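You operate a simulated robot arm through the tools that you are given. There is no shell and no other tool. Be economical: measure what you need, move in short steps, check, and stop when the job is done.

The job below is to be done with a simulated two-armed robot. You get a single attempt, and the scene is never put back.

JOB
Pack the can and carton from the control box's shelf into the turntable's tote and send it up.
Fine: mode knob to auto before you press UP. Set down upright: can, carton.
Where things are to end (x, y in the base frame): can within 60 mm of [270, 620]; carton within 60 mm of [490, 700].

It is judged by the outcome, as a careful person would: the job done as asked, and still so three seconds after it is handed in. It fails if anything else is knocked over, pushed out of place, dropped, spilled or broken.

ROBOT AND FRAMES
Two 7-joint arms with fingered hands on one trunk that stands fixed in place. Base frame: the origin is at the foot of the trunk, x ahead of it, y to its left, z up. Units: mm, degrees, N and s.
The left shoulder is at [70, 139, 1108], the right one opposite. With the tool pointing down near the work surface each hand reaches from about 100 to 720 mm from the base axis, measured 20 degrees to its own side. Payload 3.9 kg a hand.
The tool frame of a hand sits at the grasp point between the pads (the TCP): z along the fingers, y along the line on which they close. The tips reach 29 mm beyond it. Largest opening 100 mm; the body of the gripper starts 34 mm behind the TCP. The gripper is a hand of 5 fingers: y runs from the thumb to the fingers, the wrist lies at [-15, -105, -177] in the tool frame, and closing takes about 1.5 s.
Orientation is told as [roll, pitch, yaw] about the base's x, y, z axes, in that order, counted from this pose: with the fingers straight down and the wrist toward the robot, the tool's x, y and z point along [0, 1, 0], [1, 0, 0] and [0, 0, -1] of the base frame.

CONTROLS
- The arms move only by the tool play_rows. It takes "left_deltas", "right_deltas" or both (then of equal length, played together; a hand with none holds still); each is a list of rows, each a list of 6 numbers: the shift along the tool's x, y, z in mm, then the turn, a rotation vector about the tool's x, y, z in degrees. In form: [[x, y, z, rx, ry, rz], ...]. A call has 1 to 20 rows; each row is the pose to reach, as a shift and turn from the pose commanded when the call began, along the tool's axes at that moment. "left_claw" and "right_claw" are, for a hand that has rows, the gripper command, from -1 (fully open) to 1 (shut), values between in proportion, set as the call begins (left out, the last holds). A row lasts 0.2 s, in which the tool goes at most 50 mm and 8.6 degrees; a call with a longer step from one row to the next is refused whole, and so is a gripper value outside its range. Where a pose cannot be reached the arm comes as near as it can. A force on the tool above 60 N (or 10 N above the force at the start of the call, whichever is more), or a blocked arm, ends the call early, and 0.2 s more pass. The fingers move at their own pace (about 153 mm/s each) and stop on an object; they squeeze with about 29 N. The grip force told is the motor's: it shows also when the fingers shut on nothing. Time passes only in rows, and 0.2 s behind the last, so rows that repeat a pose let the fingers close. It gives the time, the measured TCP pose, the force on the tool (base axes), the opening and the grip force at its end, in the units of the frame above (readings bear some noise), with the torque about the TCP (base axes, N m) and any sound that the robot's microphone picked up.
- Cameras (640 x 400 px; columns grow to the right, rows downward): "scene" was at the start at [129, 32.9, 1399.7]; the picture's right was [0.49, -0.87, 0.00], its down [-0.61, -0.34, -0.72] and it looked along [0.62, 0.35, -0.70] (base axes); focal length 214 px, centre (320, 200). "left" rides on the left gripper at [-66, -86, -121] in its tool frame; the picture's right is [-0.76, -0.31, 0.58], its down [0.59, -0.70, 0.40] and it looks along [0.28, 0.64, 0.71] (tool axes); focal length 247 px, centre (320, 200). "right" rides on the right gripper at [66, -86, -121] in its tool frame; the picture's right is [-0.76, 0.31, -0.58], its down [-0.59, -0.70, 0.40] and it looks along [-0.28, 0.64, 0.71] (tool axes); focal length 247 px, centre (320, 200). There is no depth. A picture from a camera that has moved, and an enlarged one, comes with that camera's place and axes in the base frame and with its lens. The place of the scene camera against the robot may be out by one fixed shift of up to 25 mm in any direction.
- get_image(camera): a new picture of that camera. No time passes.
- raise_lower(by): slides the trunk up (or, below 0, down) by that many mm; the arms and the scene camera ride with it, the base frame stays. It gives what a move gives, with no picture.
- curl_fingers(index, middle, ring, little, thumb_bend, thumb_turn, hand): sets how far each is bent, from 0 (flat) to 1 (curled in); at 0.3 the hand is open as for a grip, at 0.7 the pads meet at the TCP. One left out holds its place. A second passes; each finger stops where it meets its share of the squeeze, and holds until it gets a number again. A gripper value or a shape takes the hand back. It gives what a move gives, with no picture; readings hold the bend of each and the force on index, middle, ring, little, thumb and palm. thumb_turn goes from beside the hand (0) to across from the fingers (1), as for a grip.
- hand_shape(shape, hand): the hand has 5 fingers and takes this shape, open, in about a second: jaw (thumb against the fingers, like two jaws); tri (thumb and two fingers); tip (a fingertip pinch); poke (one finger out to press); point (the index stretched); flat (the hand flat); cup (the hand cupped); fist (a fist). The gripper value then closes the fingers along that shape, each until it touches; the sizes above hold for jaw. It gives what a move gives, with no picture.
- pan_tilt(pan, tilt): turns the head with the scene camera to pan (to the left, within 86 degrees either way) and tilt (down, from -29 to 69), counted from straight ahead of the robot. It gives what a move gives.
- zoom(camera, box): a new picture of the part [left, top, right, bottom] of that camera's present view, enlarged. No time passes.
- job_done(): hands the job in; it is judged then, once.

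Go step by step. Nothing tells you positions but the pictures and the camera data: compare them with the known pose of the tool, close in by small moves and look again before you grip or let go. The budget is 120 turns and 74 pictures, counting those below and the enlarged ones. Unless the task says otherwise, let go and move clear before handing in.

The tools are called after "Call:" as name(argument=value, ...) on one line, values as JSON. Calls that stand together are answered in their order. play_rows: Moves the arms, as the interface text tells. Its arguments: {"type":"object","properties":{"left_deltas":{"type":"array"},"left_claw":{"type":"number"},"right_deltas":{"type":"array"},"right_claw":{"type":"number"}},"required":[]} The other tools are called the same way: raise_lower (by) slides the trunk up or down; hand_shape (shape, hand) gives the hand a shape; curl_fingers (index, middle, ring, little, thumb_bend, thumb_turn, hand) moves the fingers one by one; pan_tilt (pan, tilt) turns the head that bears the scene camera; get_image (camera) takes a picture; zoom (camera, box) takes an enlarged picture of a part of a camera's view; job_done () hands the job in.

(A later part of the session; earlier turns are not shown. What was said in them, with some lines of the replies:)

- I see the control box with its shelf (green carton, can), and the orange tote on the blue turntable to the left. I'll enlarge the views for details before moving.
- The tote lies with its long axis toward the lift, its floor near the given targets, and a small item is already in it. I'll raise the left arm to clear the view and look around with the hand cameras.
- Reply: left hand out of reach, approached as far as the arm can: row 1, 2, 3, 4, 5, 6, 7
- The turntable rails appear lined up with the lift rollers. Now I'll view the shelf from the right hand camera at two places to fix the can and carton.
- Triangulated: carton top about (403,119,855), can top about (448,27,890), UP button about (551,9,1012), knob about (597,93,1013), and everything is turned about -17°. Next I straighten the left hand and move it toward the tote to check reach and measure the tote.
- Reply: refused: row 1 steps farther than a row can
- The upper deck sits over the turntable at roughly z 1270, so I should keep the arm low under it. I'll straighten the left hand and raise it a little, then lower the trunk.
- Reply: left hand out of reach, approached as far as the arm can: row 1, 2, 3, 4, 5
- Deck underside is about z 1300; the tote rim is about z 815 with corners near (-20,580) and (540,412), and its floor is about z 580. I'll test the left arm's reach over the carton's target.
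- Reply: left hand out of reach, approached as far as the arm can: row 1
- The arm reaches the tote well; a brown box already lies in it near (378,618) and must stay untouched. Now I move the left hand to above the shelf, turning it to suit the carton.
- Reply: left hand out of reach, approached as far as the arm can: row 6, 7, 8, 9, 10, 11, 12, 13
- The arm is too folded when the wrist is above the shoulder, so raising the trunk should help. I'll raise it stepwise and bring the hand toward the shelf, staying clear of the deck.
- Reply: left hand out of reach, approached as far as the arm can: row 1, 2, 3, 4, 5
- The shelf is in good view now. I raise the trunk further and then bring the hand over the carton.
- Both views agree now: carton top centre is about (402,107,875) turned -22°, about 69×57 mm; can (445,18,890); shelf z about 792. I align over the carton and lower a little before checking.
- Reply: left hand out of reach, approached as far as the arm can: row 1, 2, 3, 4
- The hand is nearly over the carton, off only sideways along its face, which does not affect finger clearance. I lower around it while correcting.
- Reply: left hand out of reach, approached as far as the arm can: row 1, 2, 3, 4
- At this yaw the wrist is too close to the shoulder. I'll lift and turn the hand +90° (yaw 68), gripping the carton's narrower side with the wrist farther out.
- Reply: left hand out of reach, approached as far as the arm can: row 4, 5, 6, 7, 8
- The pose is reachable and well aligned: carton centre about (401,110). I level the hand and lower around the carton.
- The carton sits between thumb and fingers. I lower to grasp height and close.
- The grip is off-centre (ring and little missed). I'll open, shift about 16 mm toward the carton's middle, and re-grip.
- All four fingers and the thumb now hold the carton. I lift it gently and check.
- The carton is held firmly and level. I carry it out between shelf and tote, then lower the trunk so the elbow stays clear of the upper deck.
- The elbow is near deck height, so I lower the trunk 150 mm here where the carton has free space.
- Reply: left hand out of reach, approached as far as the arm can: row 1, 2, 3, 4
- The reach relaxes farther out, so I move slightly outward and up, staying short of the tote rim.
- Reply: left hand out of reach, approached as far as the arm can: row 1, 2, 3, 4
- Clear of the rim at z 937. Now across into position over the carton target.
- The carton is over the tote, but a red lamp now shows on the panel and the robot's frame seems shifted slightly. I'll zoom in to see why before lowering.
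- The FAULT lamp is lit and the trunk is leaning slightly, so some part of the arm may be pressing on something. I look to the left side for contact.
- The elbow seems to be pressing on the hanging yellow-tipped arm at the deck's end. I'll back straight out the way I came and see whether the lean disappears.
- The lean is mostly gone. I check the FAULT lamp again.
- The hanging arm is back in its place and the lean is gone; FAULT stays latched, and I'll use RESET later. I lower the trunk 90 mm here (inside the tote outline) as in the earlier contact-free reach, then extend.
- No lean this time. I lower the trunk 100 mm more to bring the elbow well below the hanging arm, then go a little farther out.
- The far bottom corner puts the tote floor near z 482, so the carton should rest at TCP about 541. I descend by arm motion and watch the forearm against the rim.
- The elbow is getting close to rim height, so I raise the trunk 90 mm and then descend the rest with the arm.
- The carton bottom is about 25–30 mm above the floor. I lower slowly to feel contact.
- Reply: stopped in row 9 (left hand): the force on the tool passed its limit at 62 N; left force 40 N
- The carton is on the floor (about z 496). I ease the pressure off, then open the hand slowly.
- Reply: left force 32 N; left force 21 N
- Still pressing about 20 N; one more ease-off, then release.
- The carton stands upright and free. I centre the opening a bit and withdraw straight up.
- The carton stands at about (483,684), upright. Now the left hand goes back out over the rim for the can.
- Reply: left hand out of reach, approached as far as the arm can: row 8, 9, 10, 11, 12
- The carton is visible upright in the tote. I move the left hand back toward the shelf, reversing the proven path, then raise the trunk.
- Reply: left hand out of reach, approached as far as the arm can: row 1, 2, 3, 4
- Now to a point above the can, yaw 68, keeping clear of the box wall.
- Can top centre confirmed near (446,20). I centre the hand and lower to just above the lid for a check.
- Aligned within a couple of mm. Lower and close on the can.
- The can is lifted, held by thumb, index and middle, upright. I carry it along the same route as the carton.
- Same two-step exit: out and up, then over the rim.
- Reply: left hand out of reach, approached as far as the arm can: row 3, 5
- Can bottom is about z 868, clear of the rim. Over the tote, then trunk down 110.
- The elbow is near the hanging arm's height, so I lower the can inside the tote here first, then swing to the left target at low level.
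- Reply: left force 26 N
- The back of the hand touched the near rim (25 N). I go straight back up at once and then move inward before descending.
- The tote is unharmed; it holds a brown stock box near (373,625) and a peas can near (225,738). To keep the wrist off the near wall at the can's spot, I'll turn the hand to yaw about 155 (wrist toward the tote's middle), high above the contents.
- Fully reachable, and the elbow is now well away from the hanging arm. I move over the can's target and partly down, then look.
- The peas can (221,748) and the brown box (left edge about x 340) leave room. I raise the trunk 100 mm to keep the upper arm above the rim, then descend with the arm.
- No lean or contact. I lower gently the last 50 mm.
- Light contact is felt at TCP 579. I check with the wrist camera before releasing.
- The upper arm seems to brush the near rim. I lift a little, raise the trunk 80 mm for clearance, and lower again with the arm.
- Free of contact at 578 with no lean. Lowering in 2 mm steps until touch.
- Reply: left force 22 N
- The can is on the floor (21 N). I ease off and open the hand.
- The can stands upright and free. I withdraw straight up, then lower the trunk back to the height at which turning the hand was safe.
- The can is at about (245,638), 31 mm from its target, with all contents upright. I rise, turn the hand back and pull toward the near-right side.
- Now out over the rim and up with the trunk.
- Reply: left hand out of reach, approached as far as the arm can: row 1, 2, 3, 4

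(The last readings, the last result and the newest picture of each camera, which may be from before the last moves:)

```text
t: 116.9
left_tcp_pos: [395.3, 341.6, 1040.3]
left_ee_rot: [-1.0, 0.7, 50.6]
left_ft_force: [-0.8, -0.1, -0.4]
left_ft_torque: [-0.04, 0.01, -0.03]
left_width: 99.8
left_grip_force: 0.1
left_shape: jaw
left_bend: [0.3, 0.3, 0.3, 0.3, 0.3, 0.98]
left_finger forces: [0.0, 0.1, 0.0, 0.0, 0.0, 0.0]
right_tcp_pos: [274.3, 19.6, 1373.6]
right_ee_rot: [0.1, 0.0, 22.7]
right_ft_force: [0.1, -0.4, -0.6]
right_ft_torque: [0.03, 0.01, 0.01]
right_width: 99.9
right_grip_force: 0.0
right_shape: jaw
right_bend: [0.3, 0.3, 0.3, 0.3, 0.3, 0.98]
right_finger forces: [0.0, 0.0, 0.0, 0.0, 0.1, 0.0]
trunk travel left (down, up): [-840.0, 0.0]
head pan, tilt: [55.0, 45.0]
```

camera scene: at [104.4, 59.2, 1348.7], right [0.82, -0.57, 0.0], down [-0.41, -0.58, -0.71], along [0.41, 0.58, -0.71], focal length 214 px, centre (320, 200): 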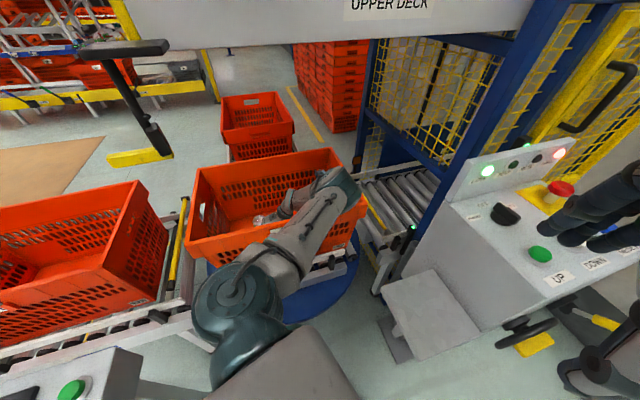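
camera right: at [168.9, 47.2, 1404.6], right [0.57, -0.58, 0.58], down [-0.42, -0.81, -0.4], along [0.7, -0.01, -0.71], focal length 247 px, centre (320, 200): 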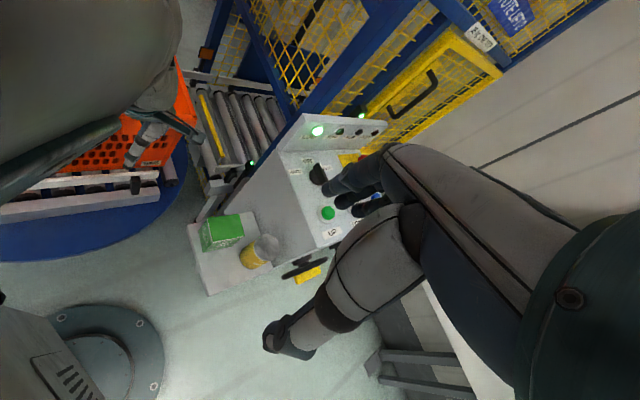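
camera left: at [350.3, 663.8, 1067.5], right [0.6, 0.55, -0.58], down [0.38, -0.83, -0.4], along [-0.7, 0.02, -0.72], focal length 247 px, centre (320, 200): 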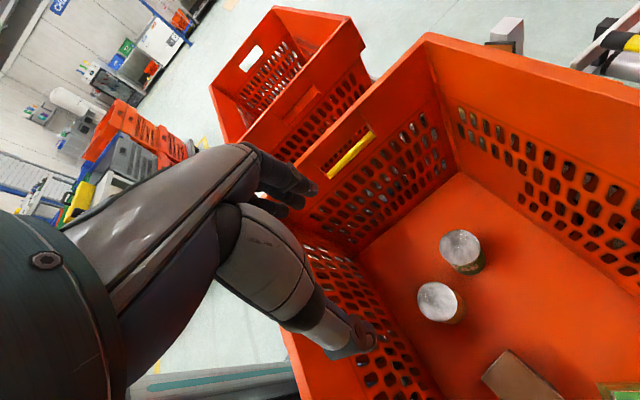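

The left hand is clear of the tote. I park it lower and back, and bring the right hand where its camera sees the panel, to inspect the knob.

Call:
play_rows(left_deltas=[[8, -20, 42, 0, 0, 0], [16, -40, 84, 0, 0, 0], [24, -60, 126, 0, 0, 0], [32, -80, 168, 0, 0, 0], [40, -100, 210, 0, 0, 0], [47, -116, 250, 0, 0, 0]], right_deltas=[[-13, 23, 20, 0, 0, 0], [-26, 46, 40, 0, 0, 0], [-39, 70, 60, 0, 0, 0], [-52, 93, 80, 0, 0, 0], [-66, 116, 100, 0, 0, 0], [-80, 140, 110, 0, 0, 0]])

Call:
hand_shape(shape="tip", hand="right")

Call:
zoom(camera="right", box=[190, 90, 390, 290])

```text
t: 118.3
left_tcp_pos: [286.9, 283.9, 791.2]
left_ee_rot: [-0.1, 0.0, 50.5]
left_ft_force: [0.3, 0.3, 0.0]
left_ft_torque: [-0.02, 0.04, 0.04]
left_width: 100.0
left_grip_force: 0.0
left_shape: jaw
left_bend: [0.3, 0.3, 0.3, 0.3, 0.3, 0.98]
left_finger forces: [0.1, 0.1, 0.0, 0.0, 0.1, 0.0]
left hand out of reach, approached as far as the arm can: row 1, 2, 3, 4, 5
right_tcp_pos: [436.8, -1.7, 1262.5]
right_ee_rot: [0.0, 0.1, 22.7]
right_ft_force: [0.6, -0.1, 0.1]
right_ft_torque: [0.01, 0.0, -0.01]
right_width: 99.9
right_grip_force: 0.1
right_shape: jaw
right_bend: [0.3, 0.3, 0.3, 0.3, 0.3, 0.98]
right_finger forces: [0.0, 0.0, 0.0, 0.1, 0.0, 0.1]
trunk travel left (down, up): [-840.0, 0.0]
head pan, tilt: [55.0, 45.0]
```

```text
t: 119.2
left_tcp_pos: [286.4, 284.7, 792.6]
left_ee_rot: [-0.2, -0.1, 50.4]
left_ft_force: [0.6, 1.0, -0.6]
left_ft_torque: [0.0, 0.01, 0.0]
left_width: 99.8
left_grip_force: 0.0
left_shape: jaw
left_bend: [0.3, 0.3, 0.3, 0.3, 0.3, 0.98]
left_finger forces: [0.0, 0.0, 0.1, 0.0, 0.0, 0.0]
right_tcp_pos: [435.3, -3.2, 1263.1]
right_ee_rot: [0.2, 0.1, 22.8]
right_ft_force: [0.7, -0.3, -0.9]
right_ft_torque: [-0.04, 0.02, 0.04]
right_width: 100.2
right_grip_force: 0.0
right_shape: tip
right_bend: [0.3, 0.98, 0.99, 0.99, 0.3, 0.98]
right_finger forces: [0.1, 0.0, 0.0, 0.1, 0.0, 0.0]
trunk travel left (down, up): [-840.0, 0.0]
head pan, tilt: [55.0, 45.0]
```

```text
2.00 times, centred on (290, 190) of right
camera zoom: at [331.8, 24.9, 1384.1], right [0.58, -0.58, 0.58], down [-0.42, -0.81, -0.4], along [0.7, -0.01, -0.71], focal length 494 px, centre (380, 220)
```

zoom: 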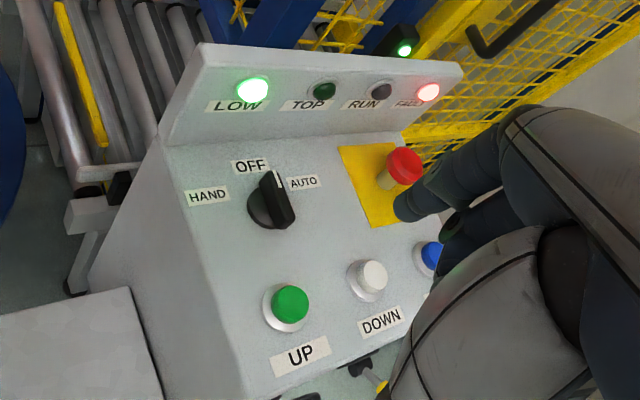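

The knob points to OFF; AUTO is clockwise. I'll push the knob's near end with the pinched right fingertips, palm kept away from the lamp panel, so I bring the closed tips just above the panel beside that end.

Call:
play_rows(right_deltas=[[-2, 40, 10, 0, 0, 0], [-4, 80, 30, 0, 0, 0], [-7, 120, 60, 0, 0, 0], [-9, 160, 95, 0, 0, 0], [-11, 192, 125, 0, 0, 0], [-12, 193, 160, 0, 0, 0], [-12, 193, 175, 0, 0, 0], [-12, 193, 175, 0, 0, 0]], right_claw=1)

Call:
get_image(camera="right")

```text
refused: row 4 steps farther than a row can; nothing moved
```

```text
7 pictures are left
camera right: at [331.8, 24.9, 1384.1], right [0.58, -0.58, 0.58], down [-0.42, -0.81, -0.4], along [0.7, -0.01, -0.71], focal length 247 px, centre (320, 200)
```

right: 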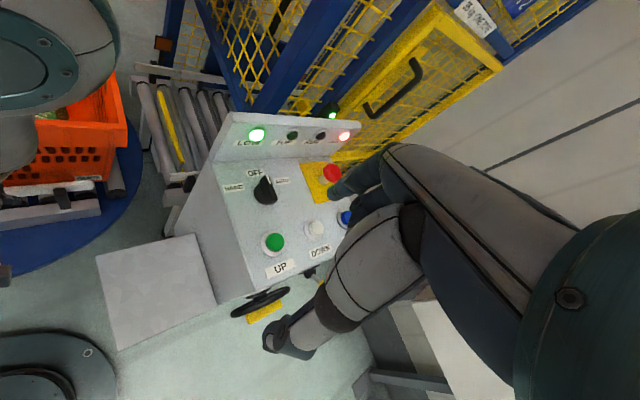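

That call was refused for a long step; I repeat it with smaller ones.

Call:
play_rows(right_deltas=[[-2, 38, 10, 0, 0, 0], [-4, 76, 30, 0, 0, 0], [-6, 112, 55, 0, 0, 0], [-8, 145, 85, 0, 0, 0], [-10, 172, 115, 0, 0, 0], [-12, 190, 145, 0, 0, 0], [-12, 193, 170, 0, 0, 0], [-12, 193, 175, 0, 0, 0], [-12, 193, 175, 0, 0, 0]], right_claw=1)

```text
t: 121.2
left_tcp_pos: [286.4, 284.6, 792.8]
left_ee_rot: [-0.2, -0.2, 50.5]
left_ft_force: [-0.9, -0.2, 0.0]
left_ft_torque: [0.02, 0.01, -0.01]
left_width: 99.8
left_grip_force: 0.1
left_shape: jaw
left_bend: [0.3, 0.3, 0.3, 0.3, 0.3, 0.98]
left_finger forces: [0.1, 0.1, 0.0, 0.1, 0.1, 0.1]
right_tcp_pos: [618.7, 63.8, 1088.1]
right_ee_rot: [0.1, 0.2, 22.7]
right_ft_force: [0.4, -0.2, 0.1]
right_ft_torque: [-0.01, -0.01, -0.02]
right_width: 0.1
right_grip_force: 28.6
right_shape: tip
right_bend: [0.7, 1.0, 1.0, 1.0, 0.7, 1.0]
right_finger forces: [0.1, 0.1, 0.1, 0.0, 0.0, 0.1]
trunk travel left (down, up): [-840.0, 0.0]
head pan, tilt: [55.0, 45.0]
```

Call:
get_image(camera="right")

```text
6 pictures are left
camera right: at [515.7, 90.4, 1209.4], right [0.58, -0.58, 0.58], down [-0.42, -0.81, -0.4], along [0.7, -0.01, -0.71], focal length 247 px, centre (320, 200)
```

right: 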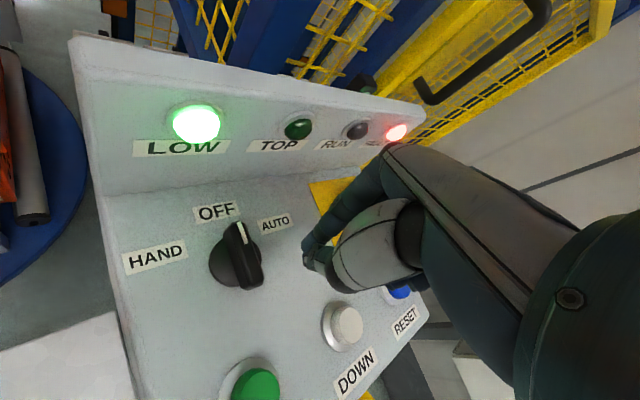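

The pinched tips (about 25 mm beyond the TCP) are beside the knob; knob centre about (600,88), panel z about 997. I lower the tips just above the panel on the knob's right side.

Call:
play_rows(right_deltas=[[-7, 7, 10, 0, 0, 0], [-7, 7, 25, 0, 0, 0], [-7, 7, 38, 0, 0, 0], [-7, 7, 46, 0, 0, 0], [-7, 7, 52, 0, 0, 0], [-7, 7, 56, 0, 0, 0], [-7, 7, 56, 0, 0, 0]])

```text
t: 122.8
left_tcp_pos: [285.6, 285.0, 793.2]
left_ee_rot: [-0.2, -0.1, 50.5]
left_ft_force: [0.3, -0.1, -0.4]
left_ft_torque: [0.01, -0.04, 0.03]
left_width: 99.9
left_grip_force: 0.0
left_shape: jaw
left_bend: [0.3, 0.3, 0.3, 0.3, 0.3, 0.98]
left_finger forces: [0.1, 0.1, 0.0, 0.1, 0.0, 0.1]
right_tcp_pos: [627.1, 59.0, 1031.7]
right_ee_rot: [0.1, 0.0, 22.6]
right_ft_force: [-0.3, 0.5, -0.4]
right_ft_torque: [0.0, -0.02, 0.0]
right_width: 0.0
right_grip_force: 28.7
right_shape: tip
right_bend: [0.7, 1.0, 1.0, 1.0, 0.7, 1.0]
right_finger forces: [0.0, 0.0, 0.0, 0.1, 0.0, 0.0]
trunk travel left (down, up): [-840.0, 0.0]
head pan, tilt: [55.0, 45.0]
```

No contact yet. Now I sweep the knob's near end clockwise along an arc.

Call:
play_rows(right_deltas=[[7, -8.5, 0, 0, 0, 0], [6.7, -14, 0, 0, 0, 0], [6.7, -19, 0, 0, 0, 0], [9, -24, 0, 0, 0, 0], [10.8, -28.7, 0, 0, 0, 0], [13, -32, 0, 0, 0, 0], [15.5, -35.2, 0, 0, 0, 0], [19.5, -38.4, 0, 0, 0, 0], [22, -39.6, 0, 0, 0, 0], [24.6, -40.6, 0, 0, 0, 0], [24.6, -40.6, 0, 0, 0, 0]])

Call:
zoom(camera="right", box=[100, 130, 400, 400])

```text
t: 125.2
left_tcp_pos: [288.4, 282.5, 793.5]
left_ee_rot: [0.0, -0.1, 50.5]
left_ft_force: [0.0, 0.8, 0.7]
left_ft_torque: [0.03, -0.02, 0.02]
left_width: 100.0
left_grip_force: 0.1
left_shape: jaw
left_bend: [0.3, 0.3, 0.3, 0.3, 0.3, 0.98]
left_finger forces: [0.1, 0.0, 0.1, 0.0, 0.1, 0.0]
right_tcp_pos: [582.5, 62.1, 1030.7]
right_ee_rot: [0.2, -0.1, 22.3]
right_ft_force: [14.6, -15.2, 3.8]
right_ft_torque: [0.08, 0.01, -0.23]
right_width: 0.2
right_grip_force: 28.9
right_shape: tip
right_bend: [0.7, 1.0, 1.0, 1.0, 0.7, 1.0]
right_finger forces: [19.2, 0.0, 0.0, 0.0, 0.1, 0.1]
trunk travel left (down, up): [-840.0, 0.0]
head pan, tilt: [55.0, 45.0]
```

```text
1.48 times, centred on (250, 265) of right
camera zoom: at [479.0, 89.3, 1152.2], right [0.57, -0.58, 0.58], down [-0.43, -0.81, -0.4], along [0.7, -0.02, -0.71], focal length 366 px, centre (424, 104)
```

zoom: 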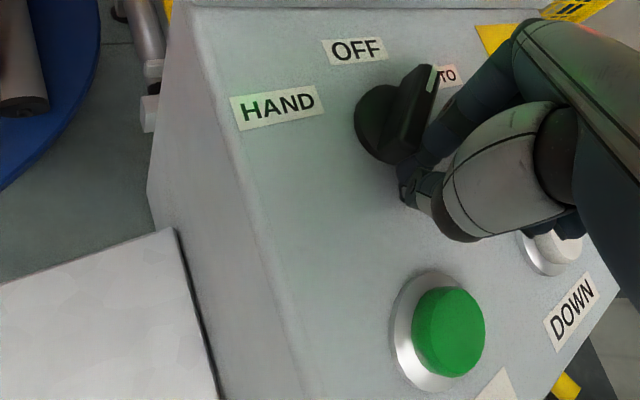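

The knob has turned about 47° toward AUTO and now resists at 20 N. I push a little further to be sure it's at its stop.

Call:
play_rows(right_deltas=[[2.5, -2, 0, 0, 0, 0], [5, -3.5, 0, 0, 0, 0], [7, -5, 0, 0, 0, 0], [7, -5, 0, 0, 0, 0]])

```text
t: 126.2
left_tcp_pos: [289.4, 279.8, 794.3]
left_ee_rot: [0.2, -0.2, 50.5]
left_ft_force: [-0.5, 0.3, 0.0]
left_ft_torque: [-0.02, 0.02, 0.02]
left_width: 99.7
left_grip_force: 0.1
left_shape: jaw
left_bend: [0.3, 0.3, 0.3, 0.3, 0.3, 0.98]
left_finger forces: [0.0, 0.0, 0.0, 0.1, 0.1, 0.0]
right_tcp_pos: [579.4, 62.4, 1030.4]
right_ee_rot: [0.3, -0.2, 22.1]
right_ft_force: [26.0, -33.4, 8.1]
right_ft_torque: [-0.03, 0.03, -0.46]
right_width: 0.0
right_grip_force: 29.3
right_shape: tip
right_bend: [0.7, 1.0, 1.0, 1.0, 0.7, 1.0]
right_finger forces: [38.7, 0.0, 0.0, 0.0, 0.1, 0.0]
trunk travel left (down, up): [-840.0, 0.0]
head pan, tilt: [55.0, 45.0]
```

The stop is reached (force rises without motion), so the knob is at AUTO. I back off, lift, and move over the blue RESET button to clear the latched FAULT.

Call:
play_rows(right_deltas=[[-6, 1.5, 0, 0, 0, 0], [-14, 3, -5, 0, 0, 0], [-16, 4, -30, 0, 0, 0], [-18, 5, -65, 0, 0, 0], [-46, 23, -68, 0, 0, 0], [-75, 41, -68, 0, 0, 0], [-103, 60, -68, 0, 0, 0], [-131, 78, -68, 0, 0, 0], [-158, 96, -68, 0, 0, 0], [-158, 96, -45, 0, 0, 0], [-158, 96, -25, 0, 0, 0], [-158, 96, -25, 0, 0, 0]])

Call:
get_image(camera="right")

```text
t: 128.8
left_tcp_pos: [288.3, 284.4, 793.8]
left_ee_rot: [-0.2, 0.0, 50.5]
left_ft_force: [-0.1, -0.3, 0.0]
left_ft_torque: [-0.02, -0.02, 0.01]
left_width: 100.0
left_grip_force: 0.0
left_shape: jaw
left_bend: [0.3, 0.3, 0.3, 0.3, 0.3, 0.98]
left_finger forces: [0.0, 0.0, 0.1, 0.1, 0.0, 0.1]
right_tcp_pos: [706.3, -28.9, 1085.0]
right_ee_rot: [0.0, 0.0, 22.6]
right_ft_force: [1.0, 1.2, -0.5]
right_ft_torque: [0.05, -0.02, -0.06]
right_width: 0.0
right_grip_force: 28.7
right_shape: tip
right_bend: [0.72, 1.0, 1.0, 1.0, 0.69, 1.0]
right_finger forces: [0.0, 0.0, 0.1, 0.0, 0.1, 0.1]
right hand out of reach, approached as far as the arm can: row 9, 10, 11, 12
trunk travel left (down, up): [-840.0, 0.0]
head pan, tilt: [55.0, 45.0]
```

```text
4 pictures are left
camera right: at [601.8, -1.4, 1206.3], right [0.57, -0.58, 0.58], down [-0.42, -0.81, -0.4], along [0.7, -0.01, -0.71], focal length 247 px, centre (320, 200)
```

right: 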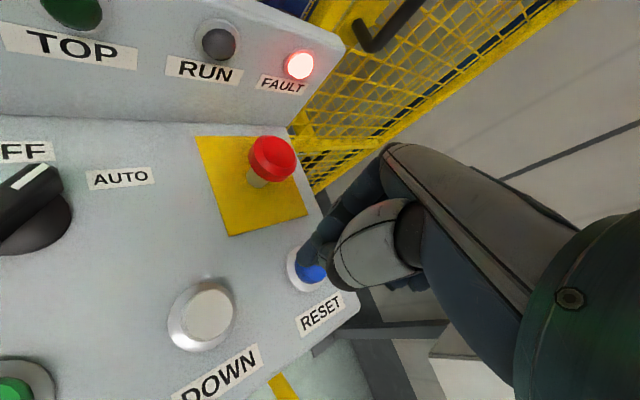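

RESET is just beyond reach with the tool vertical; tilting the fingers outward about 12° should give it. I stay above the button for now.

Call:
play_rows(right_deltas=[[-8, 1, 0, -4, 0, 0], [-16, 2, 0, -8, 0, 0], [-24, 4, 0, -13, 0, 0], [-24, 4, 15, -13, 0, 0], [-24, 4, 30, -13, 0, 0], [-24, 4, 30, -13, 0, 0]])

```text
t: 130.2
left_tcp_pos: [285.3, 284.3, 791.9]
left_ee_rot: [-0.2, -0.2, 50.4]
left_ft_force: [-0.6, -0.5, -0.6]
left_ft_torque: [-0.02, 0.0, 0.01]
left_width: 99.8
left_grip_force: 0.1
left_shape: jaw
left_bend: [0.3, 0.3, 0.3, 0.3, 0.3, 0.98]
left_finger forces: [0.1, 0.0, 0.0, 0.1, 0.0, 0.1]
right_tcp_pos: [719.3, -48.9, 1056.0]
right_ee_rot: [0.0, -13.0, 22.6]
right_ft_force: [-0.4, -0.9, -0.5]
right_ft_torque: [0.0, 0.01, -0.05]
right_width: 0.1
right_grip_force: 29.0
right_shape: tip
right_bend: [0.72, 1.0, 1.0, 1.0, 0.69, 1.0]
right_finger forces: [0.0, 0.0, 0.0, 0.0, 0.1, 0.1]
trunk travel left (down, up): [-840.0, 0.0]
head pan, tilt: [55.0, 45.0]
```

In position above RESET. I press down slowly.

Call:
play_rows(right_deltas=[[0, -2, 9, 0, 0, 0], [0, -3.5, 15, 0, 0, 0], [0, -4.3, 18.5, 0, 0, 0], [0, -4.8, 21, 0, 0, 0], [0, -5.3, 23, 0, 0, 0], [0, -5.8, 25, 0, 0, 0]])

```text
t: 131.6
left_tcp_pos: [283.7, 282.5, 794.7]
left_ee_rot: [-0.3, -0.3, 50.5]
left_ft_force: [0.3, 0.4, -0.9]
left_ft_torque: [0.0, 0.02, 0.01]
left_width: 100.0
left_grip_force: 0.0
left_shape: jaw
left_bend: [0.3, 0.3, 0.3, 0.3, 0.3, 0.98]
left_finger forces: [0.1, 0.0, 0.1, 0.1, 0.0, 0.0]
right_tcp_pos: [717.0, -49.5, 1034.5]
right_ee_rot: [0.0, -13.4, 22.7]
right_ft_force: [-4.0, -4.0, 20.6]
right_ft_torque: [0.01, -0.14, -0.02]
right_width: 0.2
right_grip_force: 29.3
right_shape: tip
right_bend: [0.72, 1.0, 1.0, 1.0, 0.74, 1.0]
right_finger forces: [0.0, 0.0, 0.0, 0.0, 25.3, 0.0]
trunk travel left (down, up): [-840.0, 0.0]
head pan, tilt: [55.0, 45.0]
heard: click
```

A click was heard. I lift off, straighten the hand and move above UP, then check the lamps.

Call:
play_rows(right_deltas=[[0, 5, -20, 0, 0, 0], [0, 11, -49, 0, 0, 0], [22, -14, -56, 3, 0, 0], [45, -39, -63, 6, 0, 0], [68, -64, -70, 9, 0, 0], [91, -90, -77, 12, 0, 0], [114, -116, -83, 13, 0, 0], [114, -116, -83, 13, 0, 0]])

Call:
get_image(camera="right")

```text
t: 133.4
left_tcp_pos: [287.3, 284.5, 793.4]
left_ee_rot: [-0.2, -0.1, 50.4]
left_ft_force: [0.2, 0.0, 0.4]
left_ft_torque: [0.02, -0.01, -0.02]
left_width: 99.8
left_grip_force: 0.1
left_shape: jaw
left_bend: [0.3, 0.3, 0.3, 0.3, 0.3, 0.98]
left_finger forces: [0.0, 0.0, 0.1, 0.1, 0.0, 0.0]
right_tcp_pos: [553.1, 5.0, 1083.2]
right_ee_rot: [0.1, 0.2, 22.6]
right_ft_force: [-0.2, 0.0, 0.0]
right_ft_torque: [0.02, -0.01, -0.04]
right_width: 0.0
right_grip_force: 28.9
right_shape: tip
right_bend: [0.72, 1.0, 1.0, 1.0, 0.7, 1.0]
right_finger forces: [0.0, 0.0, 0.0, 0.0, 0.1, 0.1]
trunk travel left (down, up): [-840.0, 0.0]
head pan, tilt: [55.0, 45.0]
```

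```text
3 pictures are left
camera right: at [450.7, 32.5, 1204.3], right [0.58, -0.58, 0.58], down [-0.42, -0.81, -0.4], along [0.7, -0.01, -0.71], focal length 247 px, centre (320, 200)
```

right: 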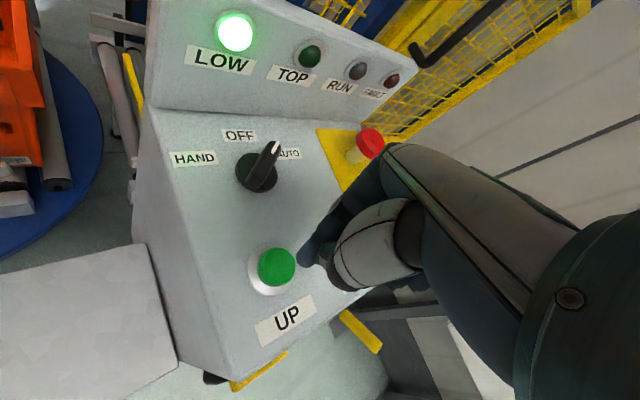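

FAULT is cleared, the knob points to AUTO, and the tips are over UP. I press UP.

Call:
play_rows(right_deltas=[[0, 1, 20, 0, 0, 0], [0, 1, 36, 0, 0, 0], [0, 1, 43, 0, 0, 0], [0, 1, 46, 0, 0, 0], [0, 1, 49, 0, 0, 0], [0, 1, 51, 0, 0, 0], [0, 1, 53, 0, 0, 0]])

```text
t: 135.0
left_tcp_pos: [283.3, 282.9, 795.6]
left_ee_rot: [-0.3, -0.3, 50.5]
left_ft_force: [0.0, -0.3, 0.2]
left_ft_torque: [-0.04, 0.01, 0.04]
left_width: 99.9
left_grip_force: 0.1
left_shape: jaw
left_bend: [0.3, 0.3, 0.3, 0.3, 0.3, 0.98]
left_finger forces: [0.0, 0.0, 0.0, 0.0, 0.0, 0.1]
right_tcp_pos: [550.5, 5.8, 1036.9]
right_ee_rot: [0.0, -0.6, 22.6]
right_ft_force: [-8.4, -7.2, 33.1]
right_ft_torque: [-0.16, -0.08, -0.04]
right_width: 0.0
right_grip_force: 28.6
right_shape: tip
right_bend: [0.72, 1.0, 1.0, 1.0, 0.73, 1.0]
right_finger forces: [0.0, 0.0, 0.0, 0.1, 36.5, 0.0]
trunk travel left (down, up): [-840.0, 0.0]
head pan, tilt: [55.0, 45.0]
heard: click
```

A click: UP is pressed. I lift the right hand clear and look at the result.

Call:
play_rows(right_deltas=[[0, 0, -25, 0, 0, 0], [0, 0, -60, 0, 0, 0], [10, -35, -85, 0, 0, 0], [20, -75, -100, 0, 0, 0], [30, -115, -110, 0, 0, 0], [40, -155, -115, 0, 0, 0], [40, -155, -115, 0, 0, 0]])

Call:
get_image(camera="right")

```text
t: 136.6
left_tcp_pos: [287.1, 284.8, 793.0]
left_ee_rot: [-0.1, -0.2, 50.4]
left_ft_force: [-0.4, 0.0, 0.2]
left_ft_torque: [0.0, -0.02, -0.04]
left_width: 100.1
left_grip_force: 0.1
left_shape: jaw
left_bend: [0.3, 0.3, 0.3, 0.3, 0.3, 0.98]
left_finger forces: [0.0, 0.0, 0.0, 0.0, 0.0, 0.1]
right_tcp_pos: [396.9, -15.9, 1144.3]
right_ee_rot: [0.0, 0.1, 22.6]
right_ft_force: [-0.7, 0.2, -0.1]
right_ft_torque: [-0.01, 0.02, 0.0]
right_width: 0.2
right_grip_force: 29.6
right_shape: tip
right_bend: [0.72, 1.0, 1.0, 1.0, 0.7, 1.0]
right_finger forces: [0.0, 0.0, 0.0, 0.1, 0.0, 0.1]
trunk travel left (down, up): [-840.0, 0.0]
head pan, tilt: [55.0, 45.0]
```

```text
2 pictures are left
camera right: at [294.1, 11.3, 1266.2], right [0.58, -0.58, 0.58], down [-0.42, -0.81, -0.4], along [0.7, -0.01, -0.71], focal length 247 px, centre (320, 200)
```

right: 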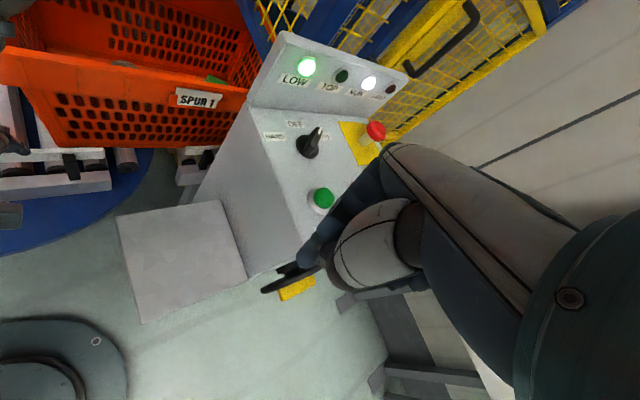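

RUN is lit and the tote is rolling into the lift. I lower the trunk a little to keep the elbows away from the deck, and wait.

Call:
raise_lower(by=-110)

Call:
play_rows(right_deltas=[[0, 0, 0, 0, 0, 0], [0, 0, 0, 0, 0, 0], [0, 0, 0, 0, 0, 0], [0, 0, 0, 0, 0, 0], [0, 0, 0, 0, 0, 0], [0, 0, 0, 0, 0, 0], [0, 0, 0, 0, 0, 0], [0, 0, 0, 0, 0, 0], [0, 0, 0, 0, 0, 0], [0, 0, 0, 0, 0, 0], [0, 0, 0, 0, 0, 0], [0, 0, 0, 0, 0, 0], [0, 0, 0, 0, 0, 0], [0, 0, 0, 0, 0, 0], [0, 0, 0, 0, 0, 0], [0, 0, 0, 0, 0, 0], [0, 0, 0, 0, 0, 0], [0, 0, 0, 0, 0, 0], [0, 0, 0, 0, 0, 0], [0, 0, 0, 0, 0, 0]])

Call:
play_rows(right_deltas=[[0, 0, 0, 0, 0, 0], [0, 0, 0, 0, 0, 0], [0, 0, 0, 0, 0, 0], [0, 0, 0, 0, 0, 0], [0, 0, 0, 0, 0, 0], [0, 0, 0, 0, 0, 0], [0, 0, 0, 0, 0, 0], [0, 0, 0, 0, 0, 0], [0, 0, 0, 0, 0, 0], [0, 0, 0, 0, 0, 0], [0, 0, 0, 0, 0, 0], [0, 0, 0, 0, 0, 0], [0, 0, 0, 0, 0, 0], [0, 0, 0, 0, 0, 0], [0, 0, 0, 0, 0, 0], [0, 0, 0, 0, 0, 0], [0, 0, 0, 0, 0, 0], [0, 0, 0, 0, 0, 0], [0, 0, 0, 0, 0, 0], [0, 0, 0, 0, 0, 0]])

Call:
play_rows(right_deltas=[[0, 0, 0, 0, 0, 0], [0, 0, 0, 0, 0, 0], [0, 0, 0, 0, 0, 0], [0, 0, 0, 0, 0, 0], [0, 0, 0, 0, 0, 0], [0, 0, 0, 0, 0, 0], [0, 0, 0, 0, 0, 0], [0, 0, 0, 0, 0, 0], [0, 0, 0, 0, 0, 0], [0, 0, 0, 0, 0, 0], [0, 0, 0, 0, 0, 0], [0, 0, 0, 0, 0, 0], [0, 0, 0, 0, 0, 0], [0, 0, 0, 0, 0, 0], [0, 0, 0, 0, 0, 0], [0, 0, 0, 0, 0, 0], [0, 0, 0, 0, 0, 0], [0, 0, 0, 0, 0, 0], [0, 0, 0, 0, 0, 0], [0, 0, 0, 0, 0, 0]])

Call:
pan_tilt(pan=50, tilt=20)

Call:
get_image(camera="scene")

```text
t: 138.0
left_tcp_pos: [285.9, 284.4, 683.7]
left_ee_rot: [-0.2, -0.1, 50.5]
left_ft_force: [0.2, -0.5, -0.5]
left_ft_torque: [0.0, -0.02, -0.01]
left_width: 99.9
left_grip_force: 0.1
left_shape: jaw
left_bend: [0.3, 0.3, 0.3, 0.3, 0.3, 0.98]
left_finger forces: [0.0, 0.1, 0.0, 0.0, 0.0, 0.0]
right_tcp_pos: [395.9, -15.7, 1035.9]
right_ee_rot: [0.0, 0.0, 22.7]
right_ft_force: [0.2, 0.7, 0.2]
right_ft_torque: [0.01, 0.02, 0.05]
right_width: 0.0
right_grip_force: 29.4
right_shape: tip
right_bend: [0.72, 1.0, 1.0, 1.0, 0.7, 1.0]
right_finger forces: [0.0, 0.1, 0.0, 0.0, 0.0, 0.1]
trunk travel left (down, up): [-730.0, 110.0]
head pan, tilt: [55.0, 45.0]
```

```text
t: 142.2
left_tcp_pos: [287.1, 283.6, 682.6]
left_ee_rot: [-0.1, -0.1, 50.6]
left_ft_force: [0.3, 0.0, -0.3]
left_ft_torque: [0.01, -0.03, -0.01]
left_width: 99.5
left_grip_force: 0.1
left_shape: jaw
left_bend: [0.3, 0.3, 0.3, 0.3, 0.3, 0.98]
left_finger forces: [0.0, 0.0, 0.0, 0.0, 0.1, 0.1]
right_tcp_pos: [396.2, -16.5, 1036.3]
right_ee_rot: [0.0, 0.0, 22.8]
right_ft_force: [0.1, 0.7, 0.7]
right_ft_torque: [-0.01, -0.01, 0.04]
right_width: 0.0
right_grip_force: 29.0
right_shape: tip
right_bend: [0.72, 1.0, 1.0, 1.0, 0.7, 1.0]
right_finger forces: [0.0, 0.2, 0.1, 0.1, 0.0, 0.1]
trunk travel left (down, up): [-730.0, 110.0]
head pan, tilt: [55.0, 45.0]
```

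```text
t: 146.4
left_tcp_pos: [286.4, 284.9, 683.7]
left_ee_rot: [-0.2, -0.1, 50.5]
left_ft_force: [-0.5, -0.1, -0.5]
left_ft_torque: [0.01, -0.01, 0.02]
left_width: 99.8
left_grip_force: 0.1
left_shape: jaw
left_bend: [0.3, 0.3, 0.3, 0.3, 0.3, 0.98]
left_finger forces: [0.0, 0.0, 0.0, 0.0, 0.0, 0.0]
right_tcp_pos: [396.1, -16.1, 1035.0]
right_ee_rot: [0.0, 0.0, 22.7]
right_ft_force: [0.0, -0.7, -0.6]
right_ft_torque: [-0.01, 0.01, -0.01]
right_width: 0.0
right_grip_force: 28.5
right_shape: tip
right_bend: [0.72, 1.0, 1.0, 1.0, 0.7, 1.0]
right_finger forces: [0.1, 0.0, 0.1, 0.0, 0.1, 0.0]
trunk travel left (down, up): [-730.0, 110.0]
head pan, tilt: [55.0, 45.0]
```

```text
t: 150.6
left_tcp_pos: [284.7, 284.2, 683.5]
left_ee_rot: [-0.2, -0.1, 50.5]
left_ft_force: [0.2, 0.3, 0.0]
left_ft_torque: [-0.02, 0.02, -0.01]
left_width: 99.9
left_grip_force: 0.3
left_shape: jaw
left_bend: [0.3, 0.3, 0.3, 0.3, 0.3, 0.98]
left_finger forces: [0.0, 0.0, 0.0, 0.0, 0.1, 0.2]
right_tcp_pos: [395.9, -15.7, 1035.7]
right_ee_rot: [0.0, 0.0, 22.7]
right_ft_force: [0.4, 0.9, 0.0]
right_ft_torque: [-0.03, -0.01, 0.03]
right_width: 0.0
right_grip_force: 28.9
right_shape: tip
right_bend: [0.72, 1.0, 1.0, 1.0, 0.7, 1.0]
right_finger forces: [0.0, 0.0, 0.0, 0.1, 0.0, 0.1]
trunk travel left (down, up): [-730.0, 110.0]
head pan, tilt: [55.0, 45.0]
```

```text
t: 151.5
left_tcp_pos: [285.9, 283.4, 681.5]
left_ee_rot: [-0.2, -0.1, 50.5]
left_ft_force: [-0.5, 0.1, -0.7]
left_ft_torque: [-0.01, -0.02, -0.02]
left_width: 99.8
left_grip_force: 0.0
left_shape: jaw
left_bend: [0.3, 0.3, 0.3, 0.3, 0.3, 0.98]
left_finger forces: [0.1, 0.0, 0.0, 0.1, 0.0, 0.1]
right_tcp_pos: [396.0, -16.8, 1035.0]
right_ee_rot: [0.0, 0.0, 22.7]
right_ft_force: [0.6, -1.0, -0.3]
right_ft_torque: [0.03, 0.05, -0.01]
right_width: 0.0
right_grip_force: 28.8
right_shape: tip
right_bend: [0.72, 1.0, 1.0, 1.0, 0.7, 1.0]
right_finger forces: [0.0, 0.0, 0.0, 0.0, 0.0, 0.0]
trunk travel left (down, up): [-730.0, 110.0]
head pan, tilt: [50.0, 20.0]
```

```text
1 pictures are left
camera scene: at [117.5, 63.9, 1417.2], right [0.77, -0.64, 0.0], down [-0.22, -0.26, -0.94], along [0.6, 0.72, -0.34], focal length 214 px, centre (320, 200)
```

scene: 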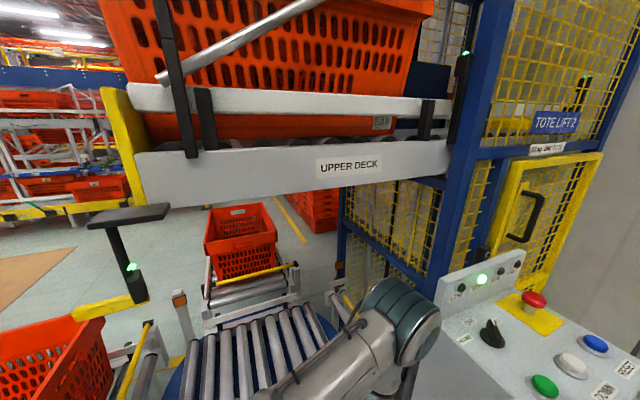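

The tote has come up and stands on the upper deck, TOP is lit, RUN and FAULT are off, and both arms are clear. I hand the job in.

Call:
job_done()

```text
The job is handed in.
```

The can and carton are packed upright in the tote, the knob is at AUTO and UP is pressed. The tote now stands on the upper deck with TOP lit.

- **Placement:** before the lift, the wrist camera put the can about 31 mm from its target and the carton about 17 mm. I did not check either inside the tote again once it was up.
- **Fault:** the FAULT lamp came on while I carried the carton over the tote, when my left elbow seemed to press the hanging arm at the end of the deck. The hanging arm went back to its place, and I pressed RESET to clear the lamp before UP.
- **Rim touch:** the back of the left hand pressed the tote's near rim once, at about 25 N. I saw no damage and nothing moved.
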